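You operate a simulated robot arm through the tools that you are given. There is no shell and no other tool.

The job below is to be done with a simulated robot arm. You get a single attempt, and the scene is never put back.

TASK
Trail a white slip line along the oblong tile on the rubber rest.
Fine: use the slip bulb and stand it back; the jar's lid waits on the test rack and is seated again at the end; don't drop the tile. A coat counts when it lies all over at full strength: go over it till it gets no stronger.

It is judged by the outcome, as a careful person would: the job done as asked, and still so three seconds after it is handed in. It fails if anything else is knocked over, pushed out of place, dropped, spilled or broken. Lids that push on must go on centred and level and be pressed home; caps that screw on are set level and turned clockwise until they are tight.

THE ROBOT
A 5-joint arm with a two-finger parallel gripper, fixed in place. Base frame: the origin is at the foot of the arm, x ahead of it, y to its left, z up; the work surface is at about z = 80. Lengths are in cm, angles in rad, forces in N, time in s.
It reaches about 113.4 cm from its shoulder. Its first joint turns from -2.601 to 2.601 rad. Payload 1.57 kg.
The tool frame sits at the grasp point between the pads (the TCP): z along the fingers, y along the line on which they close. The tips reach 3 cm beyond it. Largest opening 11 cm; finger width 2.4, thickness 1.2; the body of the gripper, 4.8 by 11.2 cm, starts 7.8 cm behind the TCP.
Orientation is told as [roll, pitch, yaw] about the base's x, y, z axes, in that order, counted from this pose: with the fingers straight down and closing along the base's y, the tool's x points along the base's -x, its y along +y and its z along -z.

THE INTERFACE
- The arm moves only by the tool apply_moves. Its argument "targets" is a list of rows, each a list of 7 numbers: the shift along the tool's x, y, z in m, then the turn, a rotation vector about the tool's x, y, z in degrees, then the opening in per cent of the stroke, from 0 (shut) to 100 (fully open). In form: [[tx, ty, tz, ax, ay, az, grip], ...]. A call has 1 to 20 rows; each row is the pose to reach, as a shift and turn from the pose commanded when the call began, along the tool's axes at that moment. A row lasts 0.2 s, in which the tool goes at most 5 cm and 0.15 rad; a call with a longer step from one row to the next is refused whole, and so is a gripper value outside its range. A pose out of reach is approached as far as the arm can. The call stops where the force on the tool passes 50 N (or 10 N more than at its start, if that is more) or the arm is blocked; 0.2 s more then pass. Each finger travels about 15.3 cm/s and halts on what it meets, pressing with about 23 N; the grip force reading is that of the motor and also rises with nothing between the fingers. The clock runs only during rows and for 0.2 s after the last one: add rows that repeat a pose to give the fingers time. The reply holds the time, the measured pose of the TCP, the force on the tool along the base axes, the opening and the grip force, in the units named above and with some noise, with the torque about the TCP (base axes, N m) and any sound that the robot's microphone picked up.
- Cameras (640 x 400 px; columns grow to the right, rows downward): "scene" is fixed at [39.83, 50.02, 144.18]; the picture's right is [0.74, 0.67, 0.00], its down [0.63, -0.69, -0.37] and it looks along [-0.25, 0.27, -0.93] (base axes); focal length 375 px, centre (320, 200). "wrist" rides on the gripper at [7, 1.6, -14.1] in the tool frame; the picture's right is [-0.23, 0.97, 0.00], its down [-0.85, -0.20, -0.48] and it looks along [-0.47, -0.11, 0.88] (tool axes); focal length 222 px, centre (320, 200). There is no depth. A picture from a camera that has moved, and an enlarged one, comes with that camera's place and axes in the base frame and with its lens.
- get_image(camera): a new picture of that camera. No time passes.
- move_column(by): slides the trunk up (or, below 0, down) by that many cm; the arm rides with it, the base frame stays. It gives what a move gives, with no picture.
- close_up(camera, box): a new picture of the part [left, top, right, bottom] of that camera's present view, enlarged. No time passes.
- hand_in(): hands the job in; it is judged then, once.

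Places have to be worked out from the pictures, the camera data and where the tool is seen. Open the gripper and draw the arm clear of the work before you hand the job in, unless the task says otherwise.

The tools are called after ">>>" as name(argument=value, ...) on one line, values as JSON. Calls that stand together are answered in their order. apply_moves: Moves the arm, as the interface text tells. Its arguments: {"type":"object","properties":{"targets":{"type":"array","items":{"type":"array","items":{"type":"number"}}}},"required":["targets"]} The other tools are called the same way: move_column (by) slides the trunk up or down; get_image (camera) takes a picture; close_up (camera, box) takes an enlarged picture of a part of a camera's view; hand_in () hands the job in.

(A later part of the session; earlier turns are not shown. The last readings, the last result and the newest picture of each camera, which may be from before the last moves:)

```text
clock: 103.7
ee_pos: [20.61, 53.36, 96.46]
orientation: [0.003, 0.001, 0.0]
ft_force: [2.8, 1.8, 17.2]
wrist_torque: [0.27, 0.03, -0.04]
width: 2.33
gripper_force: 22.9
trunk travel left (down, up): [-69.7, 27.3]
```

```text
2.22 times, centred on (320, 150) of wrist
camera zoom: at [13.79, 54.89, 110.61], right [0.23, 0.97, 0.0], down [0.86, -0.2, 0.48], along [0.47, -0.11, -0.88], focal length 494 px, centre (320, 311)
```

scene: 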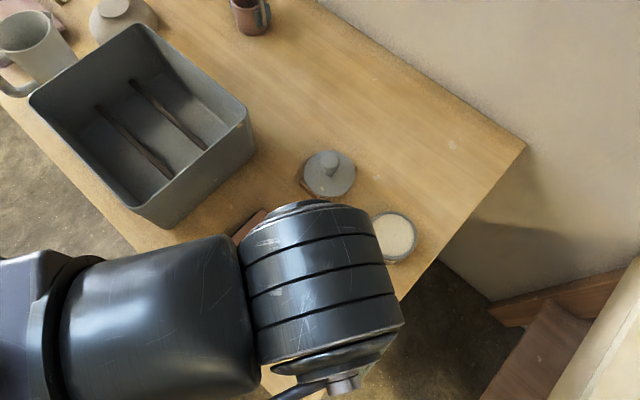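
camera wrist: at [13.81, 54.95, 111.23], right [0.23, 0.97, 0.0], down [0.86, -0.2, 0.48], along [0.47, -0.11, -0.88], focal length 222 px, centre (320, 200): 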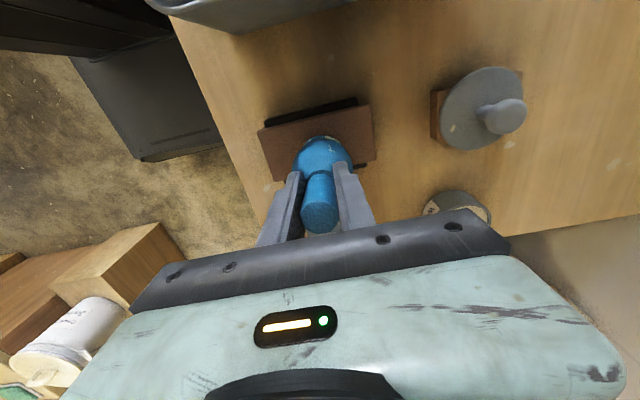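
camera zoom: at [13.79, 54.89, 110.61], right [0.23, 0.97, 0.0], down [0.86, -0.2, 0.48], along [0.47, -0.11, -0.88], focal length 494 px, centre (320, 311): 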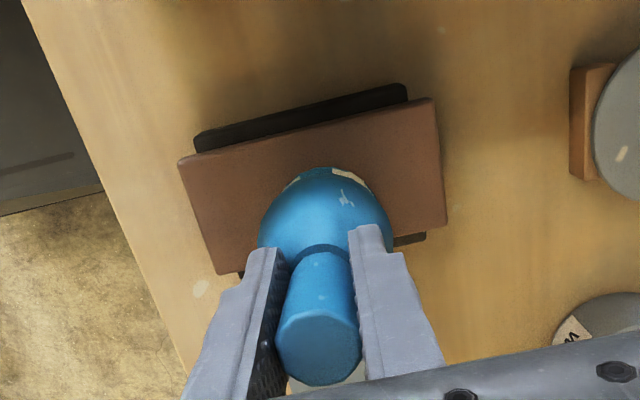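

17 N of contact, so the foot should be flat. I'll ease off about 1 mm and try a slow 3 cm stroke along +y.

>>> move_column(by=0.1)

>>> apply_moves(targets=[[0, 0.005, 0, 0, 0, 0, 0], [0, 0.01, 0, 0, 0, 0, 0], [0, 0.015, 0, 0, 0, 0, 0], [0, 0.02, 0, 0, 0, 0, 0], [0, 0.025, 0, 0, 0, 0, 0], [0, 0.03, 0, 0, 0, 0, 0]])

>>> close_up(camera="wrist", box=[220, 60, 420, 240])

>>> close_up(camera="scene", box=[180, 150, 360, 310])

```text
clock: 104.2
ee_pos: [20.63, 53.48, 96.41]
orientation: [0.001, 0.002, -0.001]
ft_force: [1.6, 1.1, 4.3]
wrist_torque: [0.0, 0.05, -0.02]
width: 2.33
gripper_force: 23.0
trunk travel left (down, up): [-69.8, 27.2]
```

```text
clock: 105.6
ee_pos: [20.51, 56.39, 96.44]
orientation: [0.0, 0.003, 0.0]
ft_force: [0.3, -0.8, 0.4]
wrist_torque: [-0.05, -0.01, 0.02]
width: 2.32
gripper_force: 23.3
trunk travel left (down, up): [-69.8, 27.2]
```

```text
2.22 times, centred on (320, 150) of wrist
camera zoom: at [13.79, 57.94, 110.64], right [0.23, 0.97, 0.0], down [0.86, -0.2, 0.48], along [0.47, -0.11, -0.88], focal length 494 px, centre (320, 311)
```

zoom: 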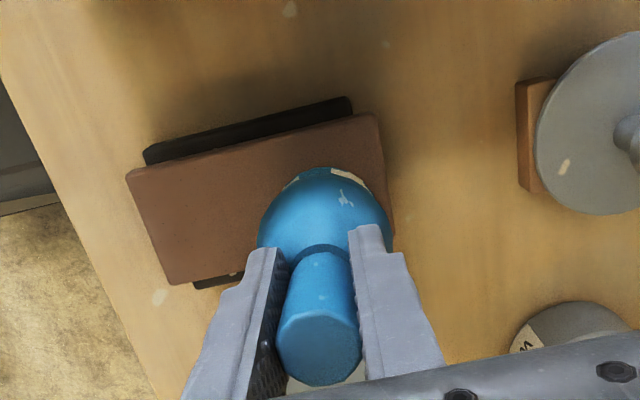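

```text
2.50 times, centred on (270, 230) of scene
camera zoom: at [39.83, 50.02, 144.18], right [0.74, 0.67, 0.0], down [0.63, -0.69, -0.37], along [-0.25, 0.27, -0.93], focal length 938 px, centre (445, 125)
```

zoom: 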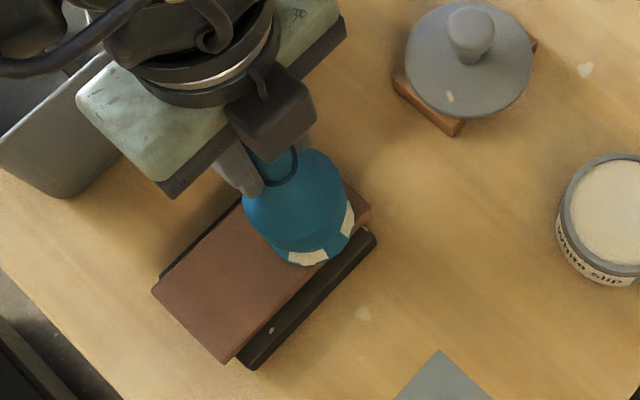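

The bulb is still about 4–5° off upright and nothing has been laid yet. I'll return to the middle, lift slightly, centre on x=20.85 and press more firmly to square the foot.

>>> move_column(by=0.6)

>>> apply_moves(targets=[[-0.0025, -0.01, 0, 0, 0, 0, 0], [-0.0025, -0.03, 0, 0, 0, 0, 0], [-0.0025, -0.03, 0, 0, 0, 0, 0]])

>>> move_column(by=-0.8)

```text
clock: 106.2
ee_pos: [20.63, 56.39, 97.0]
orientation: [0.002, 0.003, 0.0]
ft_force: [-0.5, -0.3, -1.4]
wrist_torque: [-0.02, 0.01, -0.02]
width: 2.36
gripper_force: 23.2
trunk travel left (down, up): [-70.4, 26.6]
```

```text
clock: 107.0
ee_pos: [20.89, 53.24, 97.01]
orientation: [0.003, 0.002, -0.001]
ft_force: [0.7, 0.5, -0.9]
wrist_torque: [0.03, 0.01, 0.05]
width: 2.34
gripper_force: 23.6
trunk travel left (down, up): [-70.4, 26.6]
```

```text
clock: 107.5
ee_pos: [20.85, 53.21, 96.45]
orientation: [0.002, 0.001, 0.001]
ft_force: [2.8, 1.6, 29.6]
wrist_torque: [0.37, -0.06, -0.02]
width: 2.34
gripper_force: 23.0
trunk travel left (down, up): [-69.6, 27.4]
```

30 N with the centre of pressure nearly under the TCP in x. I'll check that it's upright.

>>> close_up(camera="wrist", box=[220, 60, 420, 240])

>>> close_up(camera="scene", box=[180, 150, 360, 310])

```text
2.22 times, centred on (320, 150) of wrist
camera zoom: at [13.99, 54.75, 110.57], right [0.23, 0.97, 0.0], down [0.86, -0.2, 0.48], along [0.47, -0.11, -0.88], focal length 494 px, centre (320, 311)
```

zoom: 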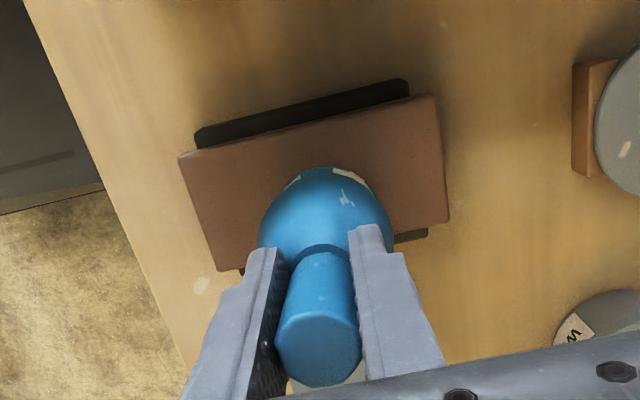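

```text
2.50 times, centred on (270, 230) of scene
camera zoom: at [39.83, 50.02, 144.18], right [0.74, 0.67, 0.0], down [0.63, -0.69, -0.37], along [-0.25, 0.27, -0.93], focal length 938 px, centre (445, 125)
```

zoom: 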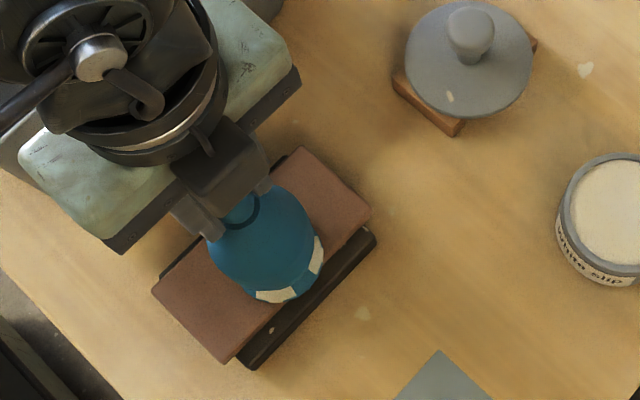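

The bulb is still tilted about 8° in the grip, with contact at its -x rim. The cleanest fix is to stand it back on its pad, let it settle flat, and regrip with the closing axis along the stroke.

>>> move_column(by=7)

>>> apply_moves(targets=[[-0.03, -0.003, 0, 0, 0, 0, 0], [-0.06, -0.006, 0, 0, 0, 0, 0], [-0.09, -0.009, 0, 0, 0, 0, 0], [-0.12, -0.012, 0, 0, 0, 0, 0], [-0.1545, -0.013, 0, 0, 0, 0, 0], [-0.1545, -0.013, 0, 0, 0, 0, 0]])

>>> get_image(camera="wrist")

>>> close_up(camera="scene", box=[180, 150, 400, 370])

>>> close_up(camera="wrist", box=[100, 0, 330, 150])

```text
clock: 108.6
ee_pos: [20.74, 53.33, 103.34]
orientation: [0.003, 0.003, 0.0]
ft_force: [-0.2, 0.5, -1.4]
wrist_torque: [-0.03, 0.04, 0.02]
width: 2.36
gripper_force: 22.9
trunk travel left (down, up): [-76.6, 20.4]
```

```text
clock: 110.0
ee_pos: [36.05, 52.12, 103.27]
orientation: [0.002, 0.002, -0.001]
ft_force: [0.0, 0.6, -1.2]
wrist_torque: [0.0, 0.04, -0.01]
width: 2.34
gripper_force: 22.7
trunk travel left (down, up): [-76.6, 20.4]
```

```text
taken
camera wrist: at [29.21, 53.7, 117.43], right [0.23, 0.97, 0.0], down [0.86, -0.2, 0.48], along [0.47, -0.11, -0.88], focal length 222 px, centre (320, 200)
```

wrist: 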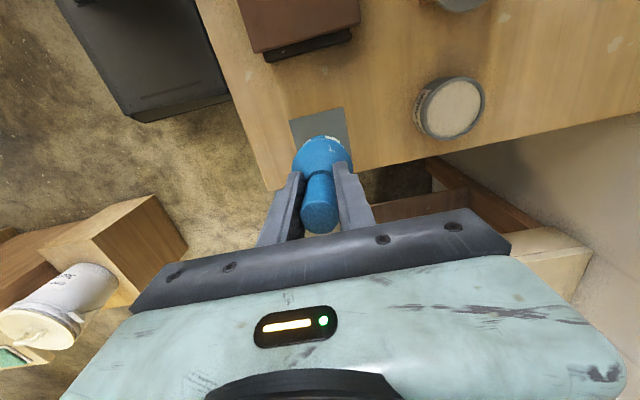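

```text
1.82 times, centred on (290, 260) of scene
camera zoom: at [39.83, 50.02, 144.18], right [0.74, 0.67, 0.0], down [0.63, -0.69, -0.37], along [-0.25, 0.27, -0.93], focal length 682 px, centre (374, 91)
```

zoom: 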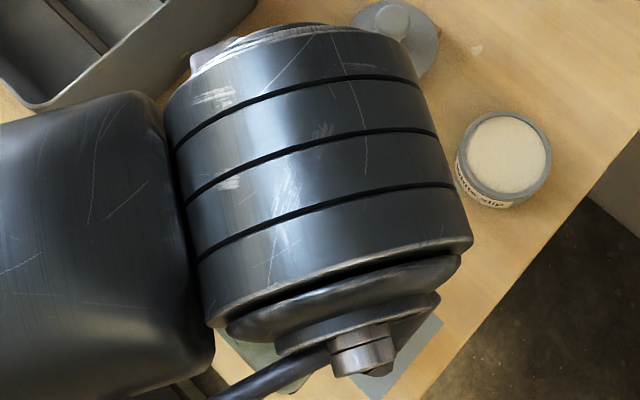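

```text
2.67 times, centred on (215, 75) of wrist
camera zoom: at [29.21, 53.7, 117.43], right [0.23, 0.97, 0.0], down [0.86, -0.2, 0.48], along [0.47, -0.11, -0.88], focal length 592 px, centre (600, 533)
```

zoom: 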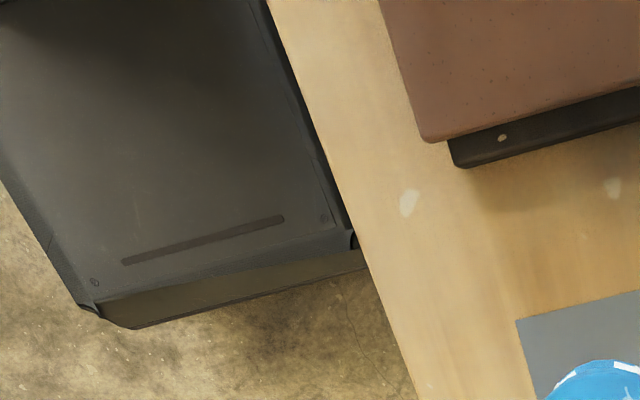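

The tile is clean and the bulb is over its pad. I'll lower to about 1.5 cm above the pad and check the placement.

>>> move_column(by=-8.2)

>>> close_up(camera="wrist", box=[220, 60, 420, 240])

```text
clock: 111.2
ee_pos: [35.93, 52.17, 95.07]
orientation: [0.002, 0.002, 0.001]
ft_force: [-0.7, -0.1, -1.3]
wrist_torque: [-0.01, 0.0, 0.01]
width: 2.35
gripper_force: 22.8
trunk travel left (down, up): [-68.4, 28.6]
```

```text
2.22 times, centred on (320, 150) of wrist
camera zoom: at [29.16, 53.71, 109.24], right [0.23, 0.97, 0.0], down [0.86, -0.2, 0.48], along [0.47, -0.11, -0.88], focal length 494 px, centre (320, 311)
```

zoom: 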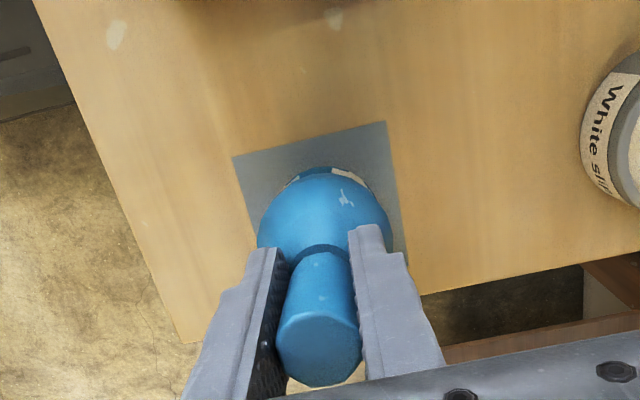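

The foot is centred on the pad. I'll lower to contact.

>>> move_column(by=-1.4)

```text
clock: 111.8
ee_pos: [35.86, 52.18, 93.64]
orientation: [0.003, 0.0, 0.0]
ft_force: [0.8, 0.0, -0.9]
wrist_torque: [0.03, 0.0, 0.0]
width: 2.36
gripper_force: 23.4
trunk travel left (down, up): [-67.0, 30.0]
```

Near contact; 2 mm more.

>>> move_column(by=-0.2)

```text
clock: 112.3
ee_pos: [35.94, 52.2, 93.44]
orientation: [0.003, 0.001, 0.0]
ft_force: [-0.1, -0.2, -0.7]
wrist_torque: [-0.01, -0.02, 0.01]
width: 2.35
gripper_force: 23.5
trunk travel left (down, up): [-66.8, 30.2]
```

Still free; another 2 mm.

>>> move_column(by=-0.2)

```text
clock: 112.8
ee_pos: [36.03, 52.22, 93.32]
orientation: [0.002, 0.001, -0.001]
ft_force: [-0.3, 0.2, -0.9]
wrist_torque: [0.04, 0.04, 0.0]
width: 2.34
gripper_force: 23.3
trunk travel left (down, up): [-66.6, 30.4]
```

Not yet.

>>> move_column(by=-0.2)

```text
clock: 113.4
ee_pos: [36.01, 52.17, 92.92]
orientation: [0.003, 0.001, 0.001]
ft_force: [-0.7, 0.1, -1.8]
wrist_torque: [0.05, 0.0, 0.03]
width: 2.32
gripper_force: 22.9
trunk travel left (down, up): [-66.4, 30.6]
```

Not yet; continuing.

>>> move_column(by=-0.2)

```text
clock: 113.9
ee_pos: [36.03, 52.16, 92.89]
orientation: [0.001, 0.0, 0.0]
ft_force: [0.5, 0.2, -1.5]
wrist_torque: [0.0, 0.01, 0.0]
width: 2.34
gripper_force: 23.4
trunk travel left (down, up): [-66.2, 30.8]
```

Still hanging free.

>>> move_column(by=-0.2)

>>> close_up(camera="wrist", box=[220, 60, 420, 240])

```text
clock: 114.4
ee_pos: [36.02, 52.16, 92.78]
orientation: [0.002, 0.0, 0.0]
ft_force: [3.9, 3.1, 28.8]
wrist_torque: [0.34, -0.05, -0.02]
width: 2.35
gripper_force: 22.9
trunk travel left (down, up): [-66.0, 31.0]
```

```text
2.22 times, centred on (320, 150) of wrist
camera zoom: at [29.12, 53.6, 106.97], right [0.23, 0.97, 0.0], down [0.85, -0.2, 0.48], along [0.47, -0.11, -0.88], focal length 494 px, centre (320, 311)
```

zoom: 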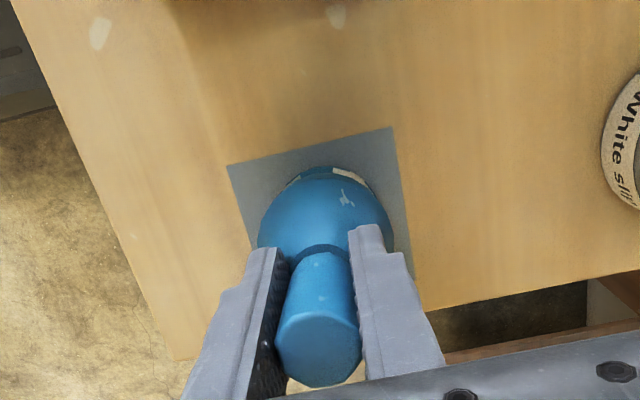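

Contact at 92.75; the bulb has slid up a little in the grip. I'll ease off and open gently so it settles flat.

>>> move_column(by=0.15)

>>> apply_moves(targets=[[0, 0, 0, 0, 0, 0, 20], [0, 0, 0, 0, 0, 0, 21.5], [0, 0, 0, 0, 0, 0, 23], [0, 0, 0, 0, 0, 0, 26], [0, 0, 0, 0, 0, 0, 32], [0, 0, 0, 0, 0, 0, 45], [0, 0, 0, 0, 0, 0, 60], [0, 0, 0, 0, 0, 0, 60], [0, 0, 0, 0, 0, 0, 60]])

>>> close_up(camera="wrist", box=[220, 60, 420, 240])

```text
clock: 114.9
ee_pos: [35.85, 52.08, 92.89]
orientation: [0.002, 0.002, 0.001]
ft_force: [1.4, -0.2, 9.0]
wrist_torque: [0.04, -0.06, 0.01]
width: 2.34
gripper_force: 22.9
trunk travel left (down, up): [-66.1, 30.9]
```

```text
clock: 116.9
ee_pos: [35.91, 52.19, 92.88]
orientation: [0.003, 0.004, 0.0]
ft_force: [-0.6, 0.1, 0.6]
wrist_torque: [-0.03, 0.03, 0.02]
width: 6.62
gripper_force: 0.1
trunk travel left (down, up): [-66.1, 30.9]
```

```text
2.22 times, centred on (320, 150) of wrist
camera zoom: at [29.17, 53.71, 106.99], right [0.23, 0.97, 0.0], down [0.86, -0.2, 0.48], along [0.47, -0.11, -0.88], focal length 494 px, centre (320, 311)
```

zoom: 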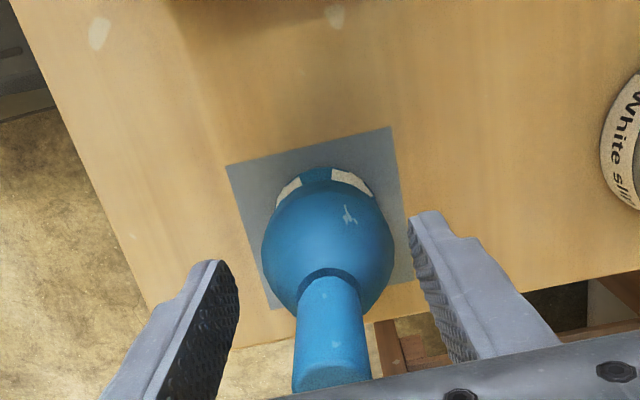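

The bulb settled upright with its axis near (37.2, 52.3). I'll shift onto that axis with the fingers on either side and grip again.

>>> apply_moves(targets=[[-0.006, 0.0005, 0, 0, 0, 0, 50], [-0.0125, 0.001, 0, 0, 0, 0, 45], [-0.0125, 0.001, 0, 0, 0, 0, 45]])

>>> close_up(camera="wrist", box=[220, 60, 420, 240])

```text
clock: 117.7
ee_pos: [37.13, 52.27, 92.78]
orientation: [0.002, 0.002, 0.0]
ft_force: [0.2, -0.4, -0.5]
wrist_torque: [-0.03, 0.02, 0.0]
width: 4.97
gripper_force: 0.0
trunk travel left (down, up): [-66.1, 30.9]
```

```text
2.22 times, centred on (320, 150) of wrist
camera zoom: at [30.41, 53.76, 106.98], right [0.23, 0.97, 0.0], down [0.86, -0.2, 0.48], along [0.47, -0.11, -0.88], focal length 494 px, centre (320, 311)
```

zoom: 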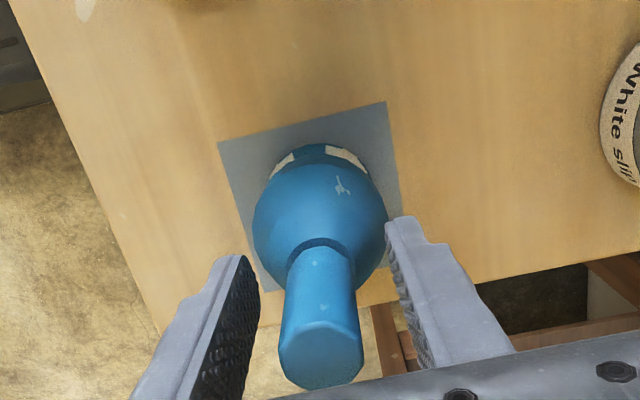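

I'll nudge 3.5 mm further in +x, then close slowly on the handle.

>>> apply_moves(targets=[[-0.0035, -0.001, 0, 0, 0, 0, 40], [-0.0035, -0.001, 0, 0, 0, 0, 34], [-0.0035, -0.001, 0, 0, 0, 0, 28], [-0.0035, -0.001, 0, 0, 0, 0, 25], [-0.0035, -0.001, 0, 0, 0, 0, 23], [-0.0035, -0.001, 0, 0, 0, 0, 21], [-0.0035, -0.001, 0, 0, 0, 0, 19], [-0.0035, -0.001, 0, 0, 0, 0, 12], [-0.0035, -0.001, 0, 0, 0, 0, 0], [-0.0035, -0.001, 0, 0, 0, 0, 0]])

>>> close_up(camera="wrist", box=[220, 60, 420, 240])

```text
clock: 119.9
ee_pos: [37.59, 52.09, 92.88]
orientation: [0.002, 0.003, 0.0]
ft_force: [0.1, 1.3, -1.0]
wrist_torque: [0.05, -0.02, 0.0]
width: 2.33
gripper_force: 23.2
trunk travel left (down, up): [-66.1, 30.9]
```

```text
2.22 times, centred on (320, 150) of wrist
camera zoom: at [30.81, 53.68, 106.98], right [0.23, 0.97, 0.0], down [0.86, -0.2, 0.48], along [0.47, -0.11, -0.88], focal length 494 px, centre (320, 311)
```

zoom: 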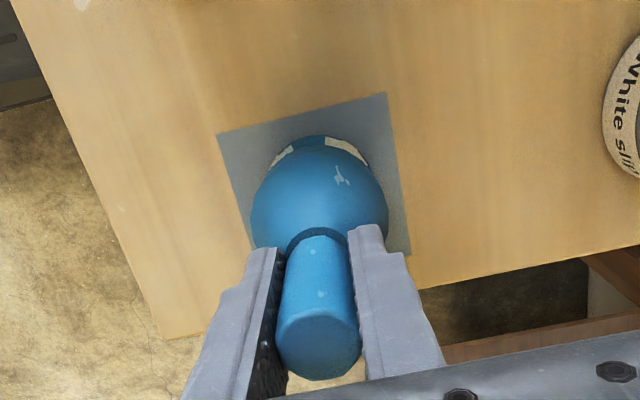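

The bulb is gripped upright again. I'll lift it and carry it back above the tile's far part.

>>> move_column(by=8)

>>> apply_moves(targets=[[0.0335, 0.01, 0, 0, 0, 0, 0], [0.067, 0.02, 0, 0, 0, 0, 0], [0.1005, 0.03, 0, 0, 0, 0, 0], [0.134, 0.04, 0, 0, 0, 0, 0], [0.1675, 0.051, 0, 0, 0, 0, 0], [0.1675, 0.051, 0, 0, 0, 0, 0]])

>>> move_column(by=-4.2)

>>> close_up(camera="wrist", box=[220, 60, 420, 240])

>>> close_up(camera="scene", box=[180, 150, 360, 310])

```text
clock: 121.1
ee_pos: [37.62, 52.03, 100.86]
orientation: [0.001, 0.001, 0.001]
ft_force: [-0.3, -0.1, -1.4]
wrist_torque: [0.0, -0.01, 0.02]
width: 2.34
gripper_force: 23.4
trunk travel left (down, up): [-74.1, 22.9]
```

```text
clock: 122.5
ee_pos: [20.91, 57.23, 100.79]
orientation: [0.003, 0.001, 0.0]
ft_force: [-1.0, 0.1, -1.4]
wrist_torque: [-0.02, 0.0, 0.02]
width: 2.32
gripper_force: 22.6
trunk travel left (down, up): [-74.1, 22.9]
```

```text
clock: 123.3
ee_pos: [21.0, 57.17, 96.66]
orientation: [0.002, 0.002, -0.001]
ft_force: [0.0, -0.9, -1.9]
wrist_torque: [-0.01, 0.03, -0.03]
width: 2.34
gripper_force: 23.1
trunk travel left (down, up): [-69.9, 27.1]
```

```text
2.22 times, centred on (320, 150) of wrist
camera zoom: at [14.15, 58.74, 110.78], right [0.23, 0.97, 0.0], down [0.86, -0.2, 0.48], along [0.47, -0.11, -0.88], focal length 494 px, centre (320, 311)
```

zoom: 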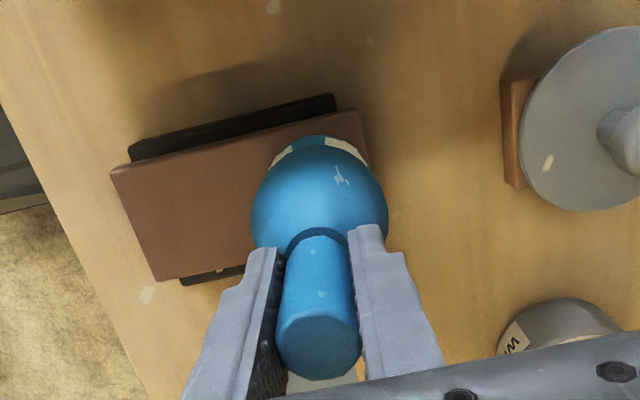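

```text
2.50 times, centred on (270, 230) of scene
camera zoom: at [39.83, 50.02, 144.18], right [0.74, 0.67, 0.0], down [0.63, -0.69, -0.37], along [-0.25, 0.27, -0.93], focal length 938 px, centre (445, 125)
```

zoom: 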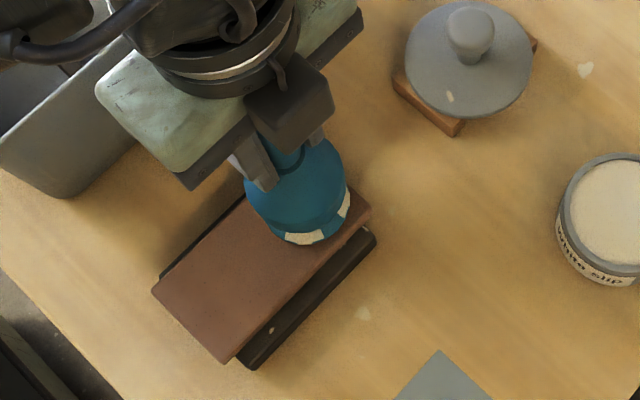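

The bulb is upright over the tile, so I'll lower to contact.

>>> move_column(by=-0.6)

```text
clock: 123.9
ee_pos: [20.97, 57.09, 96.19]
orientation: [0.005, 0.0, 0.001]
ft_force: [1.0, 6.7, 37.6]
wrist_torque: [0.18, -0.05, 0.01]
width: 2.37
gripper_force: 22.7
trunk travel left (down, up): [-69.3, 27.7]
```

Contact came earlier than expected, at 38 N. I'll back off 2 mm.

>>> move_column(by=0.2)

```text
clock: 124.4
ee_pos: [20.88, 57.2, 96.25]
orientation: [0.0, 0.003, 0.0]
ft_force: [-0.4, 0.4, -0.9]
wrist_torque: [-0.01, 0.07, -0.01]
width: 2.36
gripper_force: 22.7
trunk travel left (down, up): [-69.5, 27.5]
```

It is just free at 96.25. I'll touch down about 0.8 mm and make a slow stroke toward -y.

>>> move_column(by=-0.08)

>>> apply_moves(targets=[[0, -0.004, 0, 0, 0, 0, 0], [0, -0.008, 0, 0, 0, 0, 0], [0, -0.012, 0, 0, 0, 0, 0], [0, -0.016, 0, 0, 0, 0, 0], [0, -0.02, 0, 0, 0, 0, 0]])

>>> close_up(camera="wrist", box=[220, 60, 420, 240])

>>> close_up(camera="scene", box=[180, 150, 360, 310])

```text
clock: 124.9
ee_pos: [20.83, 57.08, 96.21]
orientation: [0.001, 0.002, 0.0]
ft_force: [-0.1, 0.6, 6.1]
wrist_torque: [-0.06, 0.17, -0.01]
width: 2.34
gripper_force: 22.7
trunk travel left (down, up): [-69.5, 27.5]
```

```text
clock: 126.1
ee_pos: [20.98, 55.06, 96.18]
orientation: [0.002, 0.001, 0.0]
ft_force: [-0.2, 12.0, 34.7]
wrist_torque: [1.14, 0.01, 0.0]
width: 2.98
gripper_force: 23.1
trunk travel left (down, up): [-69.5, 27.5]
```

```text
2.22 times, centred on (320, 150) of wrist
camera zoom: at [14.14, 56.59, 110.38], right [0.23, 0.97, 0.0], down [0.86, -0.2, 0.48], along [0.47, -0.11, -0.88], focal length 494 px, centre (320, 311)
```

zoom: 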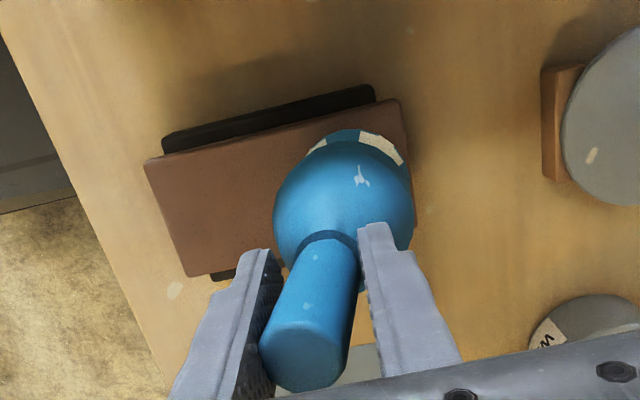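

```text
2.50 times, centred on (270, 230) of scene
camera zoom: at [39.83, 50.02, 144.18], right [0.74, 0.67, 0.0], down [0.63, -0.69, -0.37], along [-0.25, 0.27, -0.93], focal length 938 px, centre (445, 125)
```

zoom: 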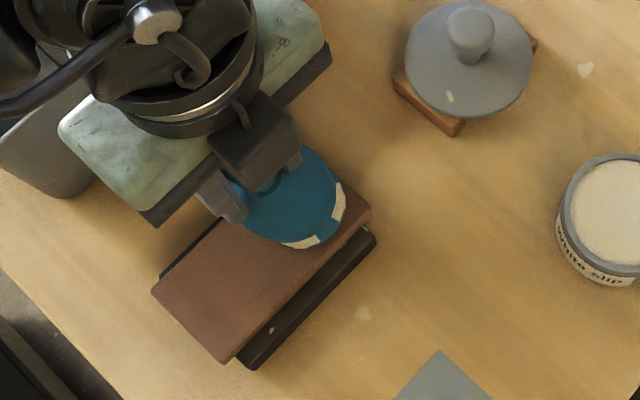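

The foot stuck again and began prying the fingers. I'll undo the 2 cm right away and lift off.

>>> apply_moves(targets=[[0, 0.004, 0, 0, 0, 0, 0], [0, 0.008, 0, 0, 0, 0, 0], [0, 0.012, 0, 0, 0, 0, 0], [0, 0.016, 0, 0, 0, 0, 0], [0, 0.02, 0, 0, 0, 0, 0]])

>>> move_column(by=1)

>>> close_up(camera="wrist", box=[220, 60, 420, 240])

>>> close_up(camera="scene", box=[180, 150, 360, 310])

```text
clock: 127.3
ee_pos: [20.95, 57.24, 96.23]
orientation: [0.001, 0.002, -0.001]
ft_force: [0.6, 0.0, -1.3]
wrist_torque: [-0.02, 0.03, 0.03]
width: 2.35
gripper_force: 23.0
trunk travel left (down, up): [-69.5, 27.5]
```

```text
clock: 127.9
ee_pos: [20.99, 57.2, 97.16]
orientation: [0.001, 0.001, 0.0]
ft_force: [-0.2, 1.0, -1.1]
wrist_torque: [0.01, -0.03, -0.01]
width: 2.33
gripper_force: 23.0
trunk travel left (down, up): [-70.5, 26.5]
```

```text
2.22 times, centred on (320, 150) of wrist
camera zoom: at [14.18, 58.68, 111.3], right [0.23, 0.97, 0.0], down [0.86, -0.2, 0.48], along [0.47, -0.11, -0.88], focal length 494 px, centre (320, 311)
```

zoom: 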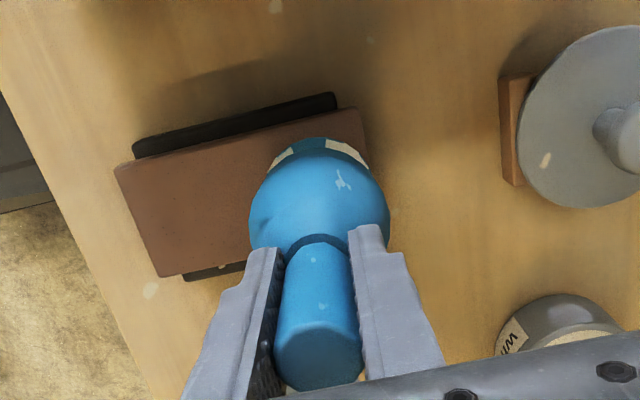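

```text
2.50 times, centred on (270, 230) of scene
camera zoom: at [39.83, 50.02, 144.18], right [0.74, 0.67, 0.0], down [0.63, -0.69, -0.37], along [-0.25, 0.27, -0.93], focal length 938 px, centre (445, 125)
```

zoom: 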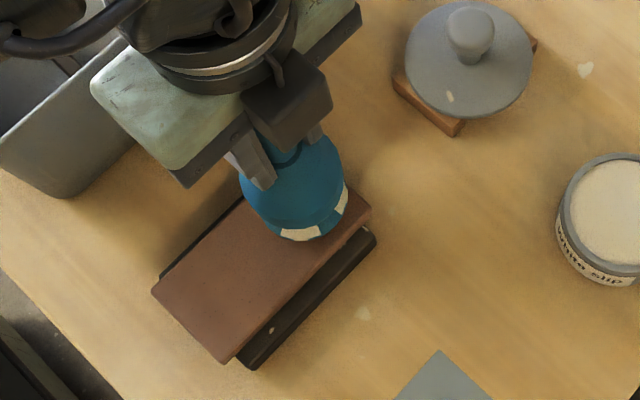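

The bulb is upright again and the tile unmoved. I'll look very closely at the tile for any faint trace.

>>> close_up(camera="scene", box=[215, 205, 305, 295])

>>> close_up(camera="wrist", box=[250, 100, 350, 190])

```text
4.44 times, centred on (260, 250) of scene
camera zoom: at [39.83, 50.02, 144.18], right [0.74, 0.67, 0.0], down [0.63, -0.69, -0.37], along [-0.25, 0.27, -0.93], focal length 1668 px, centre (587, -22)
```

zoom: 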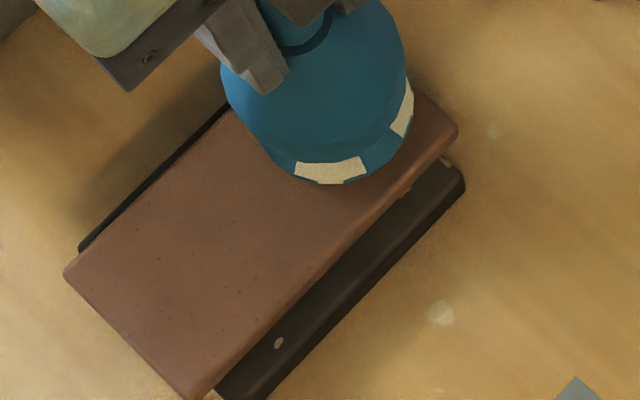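

```text
4.44 times, centred on (300, 145) of wrist
camera zoom: at [14.18, 58.68, 111.3], right [0.23, 0.97, 0.0], down [0.86, -0.2, 0.48], along [0.47, -0.11, -0.88], focal length 987 px, centre (409, 444)
```

zoom: 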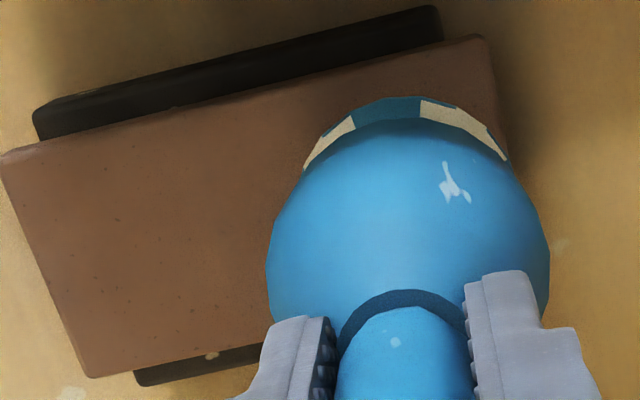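

Nothing yet. The white blocks sit around the foot, so it is loaded, but it hasn't truly slid over the tile upright. I'll try a stroke hovering just under 1 mm above the contact height.

>>> move_column(by=-0.92)

>>> apply_moves(targets=[[0, -0.005, 0, 0, 0, 0, 0], [0, -0.01, 0, 0, 0, 0, 0], [0, -0.015, 0, 0, 0, 0, 0], [0, -0.02, 0, 0, 0, 0, 0], [0, -0.025, 0, 0, 0, 0, 0], [0, -0.03, 0, 0, 0, 0, 0]])

>>> close_up(camera="wrist", box=[220, 60, 420, 240])

>>> close_up(camera="scene", box=[180, 150, 360, 310])

```text
clock: 128.5
ee_pos: [20.93, 57.1, 96.3]
orientation: [0.002, 0.001, 0.001]
ft_force: [0.2, -0.2, -0.9]
wrist_torque: [-0.01, -0.01, 0.02]
width: 2.36
gripper_force: 22.7
trunk travel left (down, up): [-69.5, 27.5]
```

```text
clock: 129.9
ee_pos: [21.09, 54.14, 96.17]
orientation: [0.002, 0.001, 0.001]
ft_force: [-0.4, 0.0, -0.6]
wrist_torque: [0.0, 0.01, 0.0]
width: 2.31
gripper_force: 22.7
trunk travel left (down, up): [-69.5, 27.5]
```

```text
2.22 times, centred on (320, 150) of wrist
camera zoom: at [14.22, 55.69, 110.38], right [0.23, 0.97, 0.0], down [0.86, -0.2, 0.48], along [0.47, -0.11, -0.88], focal length 494 px, centre (320, 311)
```

zoom: 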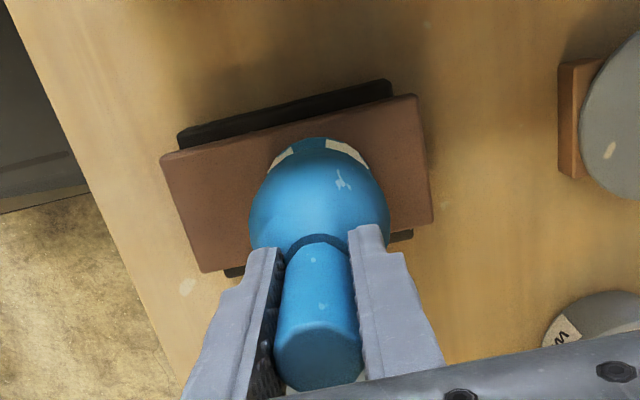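

```text
2.50 times, centred on (270, 230) of scene
camera zoom: at [39.83, 50.02, 144.18], right [0.74, 0.67, 0.0], down [0.63, -0.69, -0.37], along [-0.25, 0.27, -0.93], focal length 938 px, centre (445, 125)
```

zoom: 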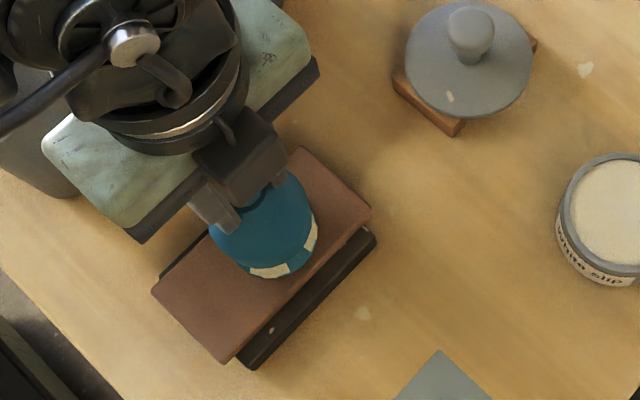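

Hovering leaves nothing either. I'll try genuine sliding contact with only 1–2 N, approaching in very small steps.

>>> move_column(by=-0.04)

>>> move_column(by=-0.02)

```text
clock: 130.4
ee_pos: [21.08, 54.09, 96.26]
orientation: [0.003, 0.002, 0.002]
ft_force: [0.6, -0.3, -0.5]
wrist_torque: [0.01, -0.02, 0.03]
width: 2.31
gripper_force: 22.9
trunk travel left (down, up): [-69.5, 27.5]
```

```text
clock: 130.9
ee_pos: [21.0, 54.1, 96.23]
orientation: [0.002, 0.002, 0.0]
ft_force: [-0.3, 0.2, -0.4]
wrist_torque: [-0.02, 0.03, 0.01]
width: 2.36
gripper_force: 23.0
trunk travel left (down, up): [-69.5, 27.5]
```

Still roughly free. Another 0.2 mm at a time.

>>> move_column(by=-0.03)

>>> move_column(by=-0.03)

```text
clock: 131.4
ee_pos: [21.02, 54.15, 96.09]
orientation: [0.002, 0.001, 0.001]
ft_force: [0.1, 0.0, -1.0]
wrist_torque: [0.02, 0.01, 0.0]
width: 2.33
gripper_force: 22.6
trunk travel left (down, up): [-69.4, 27.6]
```

```text
clock: 131.9
ee_pos: [21.1, 54.17, 96.16]
orientation: [0.002, 0.002, 0.001]
ft_force: [0.2, -0.3, -1.1]
wrist_torque: [-0.02, -0.03, 0.02]
width: 2.35
gripper_force: 22.9
trunk travel left (down, up): [-69.4, 27.6]
```

Still free.

>>> move_column(by=-0.04)

```text
clock: 132.4
ee_pos: [21.0, 54.12, 96.07]
orientation: [0.002, 0.003, 0.0]
ft_force: [-0.5, 0.8, 0.2]
wrist_torque: [-0.01, 0.03, 0.01]
width: 2.32
gripper_force: 23.0
trunk travel left (down, up): [-69.4, 27.6]
```

About 1.3 N of contact. I'll stroke 3 cm slowly.

>>> apply_moves(targets=[[0, -0.003, 0, 0, 0, 0, 0], [0, -0.006, 0, 0, 0, 0, 0], [0, -0.009, 0, 0, 0, 0, 0], [0, -0.012, 0, 0, 0, 0, 0], [0, -0.015, 0, 0, 0, 0, 0], [0, -0.018, 0, 0, 0, 0, 0], [0, -0.021, 0, 0, 0, 0, 0], [0, -0.024, 0, 0, 0, 0, 0], [0, -0.027, 0, 0, 0, 0, 0], [0, -0.03, 0, 0, 0, 0, 0]])

>>> close_up(camera="wrist", box=[220, 60, 420, 240])

>>> close_up(camera="scene", box=[180, 150, 360, 310])

```text
clock: 134.6
ee_pos: [21.06, 51.24, 95.94]
orientation: [0.002, 0.002, 0.0]
ft_force: [-0.2, -0.7, -1.6]
wrist_torque: [0.02, 0.0, -0.01]
width: 2.35
gripper_force: 22.8
trunk travel left (down, up): [-69.4, 27.6]
```

```text
2.22 times, centred on (320, 150) of wrist
camera zoom: at [14.17, 52.75, 110.22], right [0.23, 0.97, 0.0], down [0.86, -0.2, 0.48], along [0.47, -0.11, -0.88], focal length 494 px, centre (320, 311)
```

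zoom: 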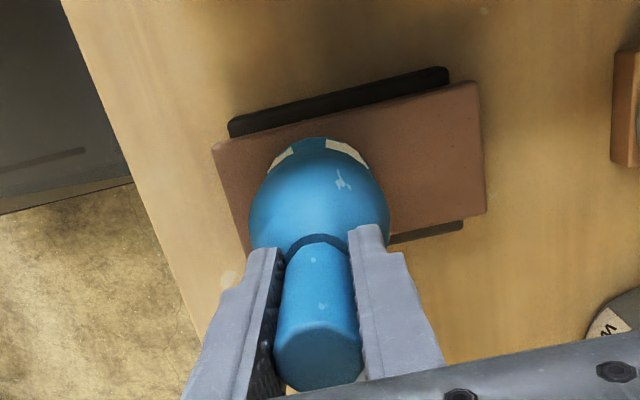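

```text
2.50 times, centred on (270, 230) of scene
camera zoom: at [39.83, 50.02, 144.18], right [0.74, 0.67, 0.0], down [0.63, -0.69, -0.37], along [-0.25, 0.27, -0.93], focal length 938 px, centre (445, 125)
```

zoom: 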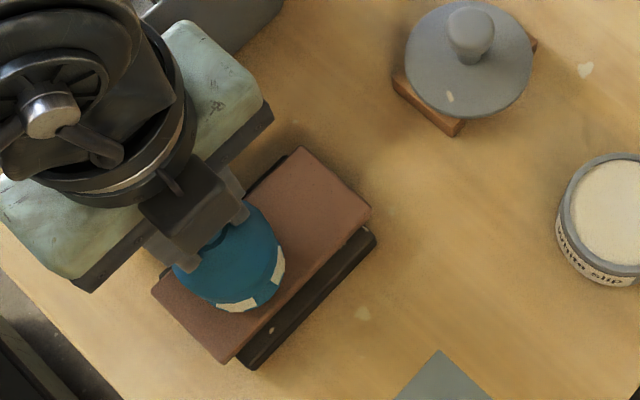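

I slid with almost no contact and left no mark. I'll set a firmer but still small contact here and try a short stroke.

>>> move_column(by=-0.06)

```text
clock: 135.1
ee_pos: [20.88, 51.12, 96.02]
orientation: [0.002, 0.003, 0.0]
ft_force: [0.5, -0.2, -1.7]
wrist_torque: [0.0, 0.01, -0.03]
width: 2.35
gripper_force: 23.1
trunk travel left (down, up): [-69.3, 27.7]
```

Still free here; stepping down.

>>> move_column(by=-0.06)

```text
clock: 135.6
ee_pos: [20.99, 51.27, 96.02]
orientation: [0.002, 0.002, 0.0]
ft_force: [-0.6, -0.4, -1.4]
wrist_torque: [0.0, -0.01, -0.01]
width: 2.36
gripper_force: 22.6
trunk travel left (down, up): [-69.3, 27.7]
```

Still free.

>>> move_column(by=-0.06)

```text
clock: 136.1
ee_pos: [21.01, 51.31, 95.9]
orientation: [0.003, 0.001, 0.001]
ft_force: [-0.5, 0.1, -0.8]
wrist_torque: [0.03, 0.0, -0.02]
width: 2.34
gripper_force: 23.1
trunk travel left (down, up): [-69.2, 27.8]
```

Perhaps beginning to touch.

>>> move_column(by=-0.05)

```text
clock: 136.6
ee_pos: [20.98, 51.26, 95.8]
orientation: [0.002, 0.003, 0.001]
ft_force: [-0.2, 0.1, -0.5]
wrist_torque: [-0.01, 0.0, 0.0]
width: 2.36
gripper_force: 23.0
trunk travel left (down, up): [-69.1, 27.9]
```

>>> move_column(by=-0.05)

```text
clock: 137.1
ee_pos: [20.92, 51.07, 95.73]
orientation: [0.001, 0.002, 0.0]
ft_force: [0.1, 0.3, -1.5]
wrist_torque: [0.0, -0.02, 0.02]
width: 2.34
gripper_force: 22.8
trunk travel left (down, up): [-69.1, 27.9]
```

Still no contact at y=51, lower than at y=54. I'll keep feeling downward.

>>> move_column(by=-0.1)

>>> close_up(camera="wrist", box=[220, 60, 420, 240])

```text
clock: 137.6
ee_pos: [20.97, 51.01, 95.72]
orientation: [0.004, -0.001, 0.001]
ft_force: [1.6, 2.5, 16.6]
wrist_torque: [0.13, -0.13, -0.02]
width: 2.34
gripper_force: 23.4
trunk travel left (down, up): [-69.0, 28.0]
```

```text
2.22 times, centred on (320, 150) of wrist
camera zoom: at [14.15, 52.71, 109.91], right [0.23, 0.97, 0.0], down [0.86, -0.2, 0.48], along [0.47, -0.11, -0.88], focal length 494 px, centre (320, 311)
```

zoom: 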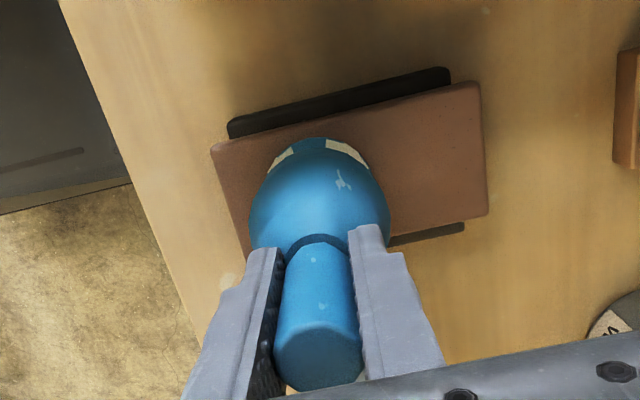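

Real contact is at about 95.81, so my earlier strokes were actually hovering about 3–5 mm up. I'll back off to roughly 3 N and stroke at that height.

>>> move_column(by=0.08)

>>> apply_moves(targets=[[0, 0.002, 0, 0, 0, 0, 0], [0, 0.004, 0, 0, 0, 0, 0], [0, 0.006, 0, 0, 0, 0, 0], [0, 0.008, 0, 0, 0, 0, 0], [0, 0.01, 0, 0, 0, 0, 0]])

>>> close_up(camera="wrist", box=[220, 60, 420, 240])

```text
clock: 138.1
ee_pos: [20.96, 51.32, 95.91]
orientation: [0.002, 0.003, -0.002]
ft_force: [-0.6, 1.3, 5.3]
wrist_torque: [0.03, -0.05, 0.03]
width: 2.34
gripper_force: 22.7
trunk travel left (down, up): [-69.1, 27.9]
```

```text
clock: 139.3
ee_pos: [21.06, 52.2, 95.76]
orientation: [0.002, 0.002, 0.001]
ft_force: [0.1, 0.2, -1.1]
wrist_torque: [-0.04, -0.03, 0.03]
width: 2.35
gripper_force: 22.6
trunk travel left (down, up): [-69.1, 27.9]
```

```text
2.22 times, centred on (320, 150) of wrist
camera zoom: at [14.22, 53.76, 109.92], right [0.23, 0.97, 0.0], down [0.86, -0.2, 0.48], along [0.47, -0.11, -0.88], focal length 494 px, centre (320, 311)
```

zoom: 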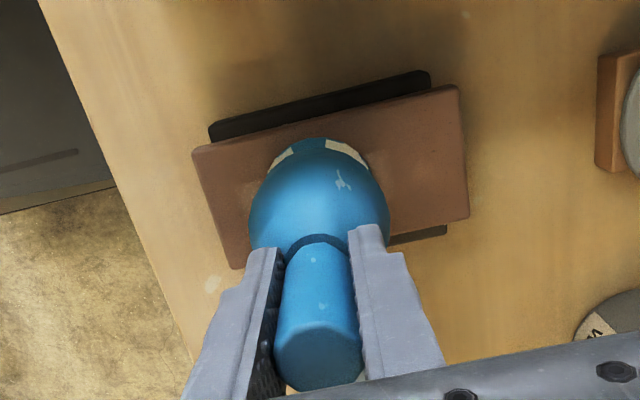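

There's a faint light patch just left of the foot now, so I'll zoom in on it.

>>> close_up(camera="wrist", box=[270, 110, 350, 180])

>>> close_up(camera="scene", box=[200, 200, 300, 300])

```text
5.71 times, centred on (310, 145) of wrist
camera zoom: at [14.22, 53.76, 109.92], right [0.23, 0.97, 0.0], down [0.86, -0.2, 0.48], along [0.47, -0.11, -0.88], focal length 1269 px, centre (377, 514)
```

zoom: 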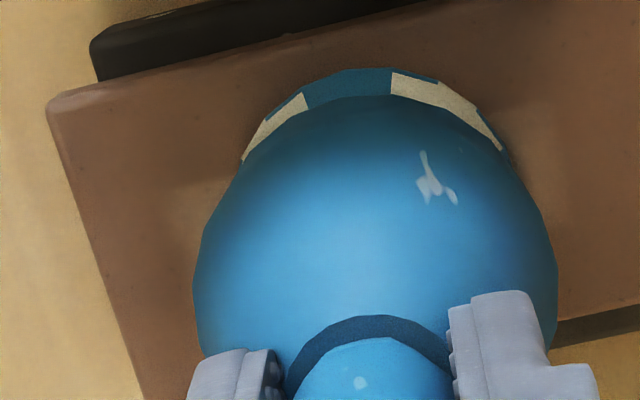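

```text
4.00 times, centred on (250, 250) of scene
camera zoom: at [39.83, 50.02, 144.18], right [0.74, 0.67, 0.0], down [0.63, -0.69, -0.37], along [-0.25, 0.27, -0.93], focal length 1501 px, centre (600, 0)
```

zoom: 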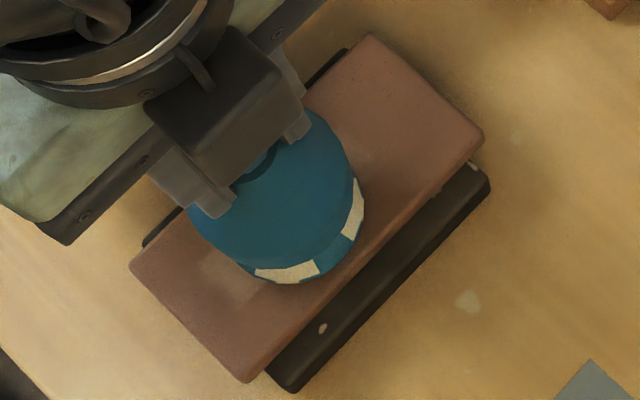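

There's a faint pale band around the foot: upright sliding contact does deposit, just lightly per pass. I'll set about 5 N and make a longer slow stroke.

>>> move_column(by=-0.04)

>>> apply_moves(targets=[[0, 0.004, 0, 0, 0, 0, 0], [0, 0.008, 0, 0, 0, 0, 0], [0, 0.012, 0, 0, 0, 0, 0], [0, 0.016, 0, 0, 0, 0, 0], [0, 0.02, 0, 0, 0, 0, 0]])

>>> close_up(camera="scene", box=[200, 200, 300, 300])

>>> close_up(camera="wrist", box=[220, 60, 420, 240])

```text
clock: 139.8
ee_pos: [21.13, 52.23, 95.81]
orientation: [0.002, -0.001, 0.0]
ft_force: [1.3, 1.0, 8.1]
wrist_torque: [0.08, -0.02, 0.0]
width: 2.34
gripper_force: 22.9
trunk travel left (down, up): [-69.0, 28.0]
```

```text
clock: 141.0
ee_pos: [21.04, 54.19, 95.73]
orientation: [0.004, -0.002, -0.001]
ft_force: [0.7, -1.9, 5.7]
wrist_torque: [-0.03, 0.02, 0.03]
width: 2.34
gripper_force: 23.4
trunk travel left (down, up): [-69.0, 28.0]
```

```text
4.00 times, centred on (250, 250) of scene
camera zoom: at [39.83, 50.02, 144.18], right [0.74, 0.67, 0.0], down [0.63, -0.69, -0.37], along [-0.25, 0.27, -0.93], focal length 1501 px, centre (600, 0)
```

zoom: 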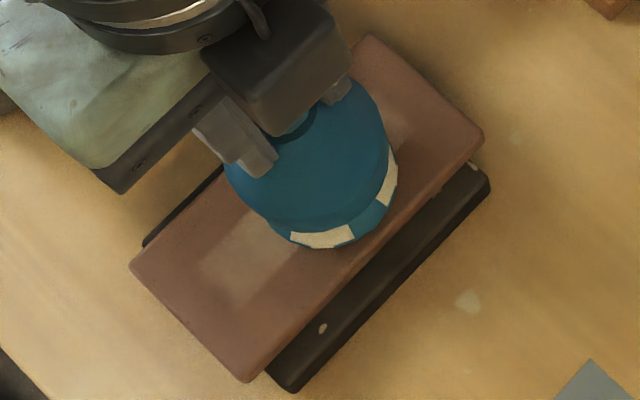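

```text
2.22 times, centred on (320, 150) of wrist
camera zoom: at [14.22, 55.7, 109.91], right [0.23, 0.97, 0.0], down [0.86, -0.2, 0.48], along [0.47, -0.11, -0.88], focal length 494 px, centre (320, 311)
```

zoom: 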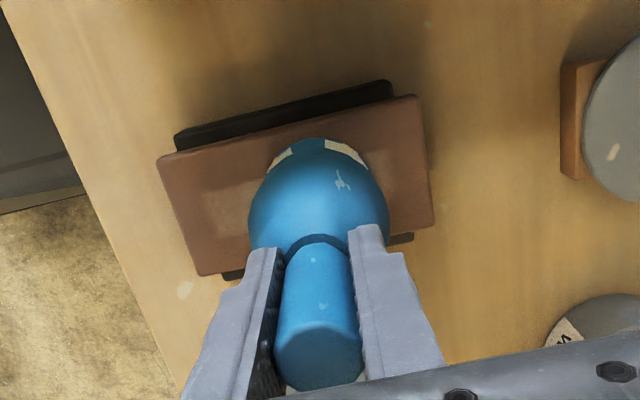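

The pale strip is becoming visible (about x 19.1–21.8, y 48–58.4), and sliding with ~6 N works well. I'll continue the stroke to the far end.

>>> apply_moves(targets=[[0, 0.004, 0, 0, 0, 0, 0], [0, 0.008, 0, 0, 0, 0, 0], [0, 0.012, 0, 0, 0, 0, 0], [0, 0.016, 0, 0, 0, 0, 0], [0, 0.02, 0, 0, 0, 0, 0], [0, 0.024, 0, 0, 0, 0, 0], [0, 0.028, 0, 0, 0, 0, 0]])

>>> close_up(camera="scene", box=[200, 200, 300, 300])

```text
clock: 142.6
ee_pos: [20.98, 56.91, 95.81]
orientation: [0.002, 0.002, 0.0]
ft_force: [0.4, -3.9, 4.8]
wrist_torque: [-0.28, 0.01, 0.01]
width: 2.35
gripper_force: 23.3
trunk travel left (down, up): [-69.0, 28.0]
```

```text
4.00 times, centred on (250, 250) of scene
camera zoom: at [39.83, 50.02, 144.18], right [0.74, 0.67, 0.0], down [0.63, -0.69, -0.37], along [-0.25, 0.27, -0.93], focal length 1501 px, centre (600, 0)
```

zoom: 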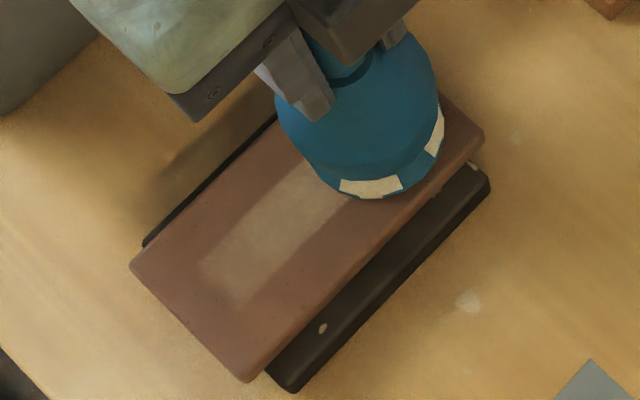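

The strip is strengthening, and force falls slightly along +y, so +y strokes are the safe direction. I'll lift 3 mm, return to y≈49.8, set down and stroke +y again.

>>> move_column(by=0.3)

>>> apply_moves(targets=[[0, -0.024, 0, 0, 0, 0, 0], [0, -0.048, 0, 0, 0, 0, 0], [0, -0.071, 0, 0, 0, 0, 0], [0, -0.071, 0, 0, 0, 0, 0]])

>>> move_column(by=-0.27)

>>> close_up(camera="scene", box=[200, 200, 300, 300])

```text
clock: 143.2
ee_pos: [20.94, 56.95, 96.03]
orientation: [0.001, 0.0, -0.001]
ft_force: [0.3, 0.7, -1.0]
wrist_torque: [-0.03, 0.02, 0.01]
width: 2.35
gripper_force: 22.8
trunk travel left (down, up): [-69.3, 27.7]
```

```text
clock: 144.2
ee_pos: [21.0, 49.87, 96.05]
orientation: [-0.001, 0.0, 0.0]
ft_force: [0.3, -0.4, -1.3]
wrist_torque: [0.0, 0.02, -0.02]
width: 2.33
gripper_force: 22.8
trunk travel left (down, up): [-69.3, 27.7]
```

```text
clock: 144.7
ee_pos: [21.02, 49.93, 95.82]
orientation: [-0.001, 0.002, 0.0]
ft_force: [0.0, -0.1, -0.2]
wrist_torque: [-0.03, -0.01, 0.02]
width: 2.32
gripper_force: 23.1
trunk travel left (down, up): [-69.1, 27.9]
```

```text
4.00 times, centred on (250, 250) of scene
camera zoom: at [39.83, 50.02, 144.18], right [0.74, 0.67, 0.0], down [0.63, -0.69, -0.37], along [-0.25, 0.27, -0.93], focal length 1501 px, centre (600, 0)
```

zoom: 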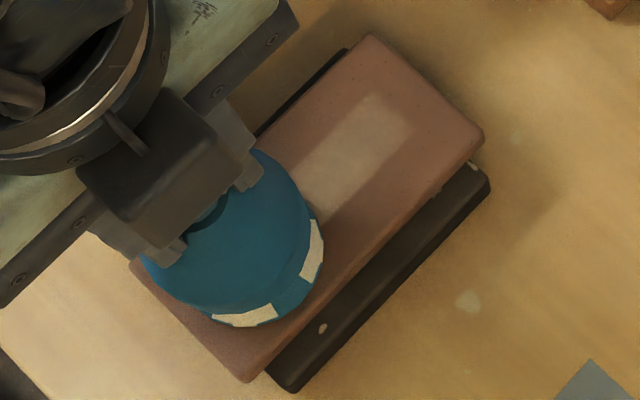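

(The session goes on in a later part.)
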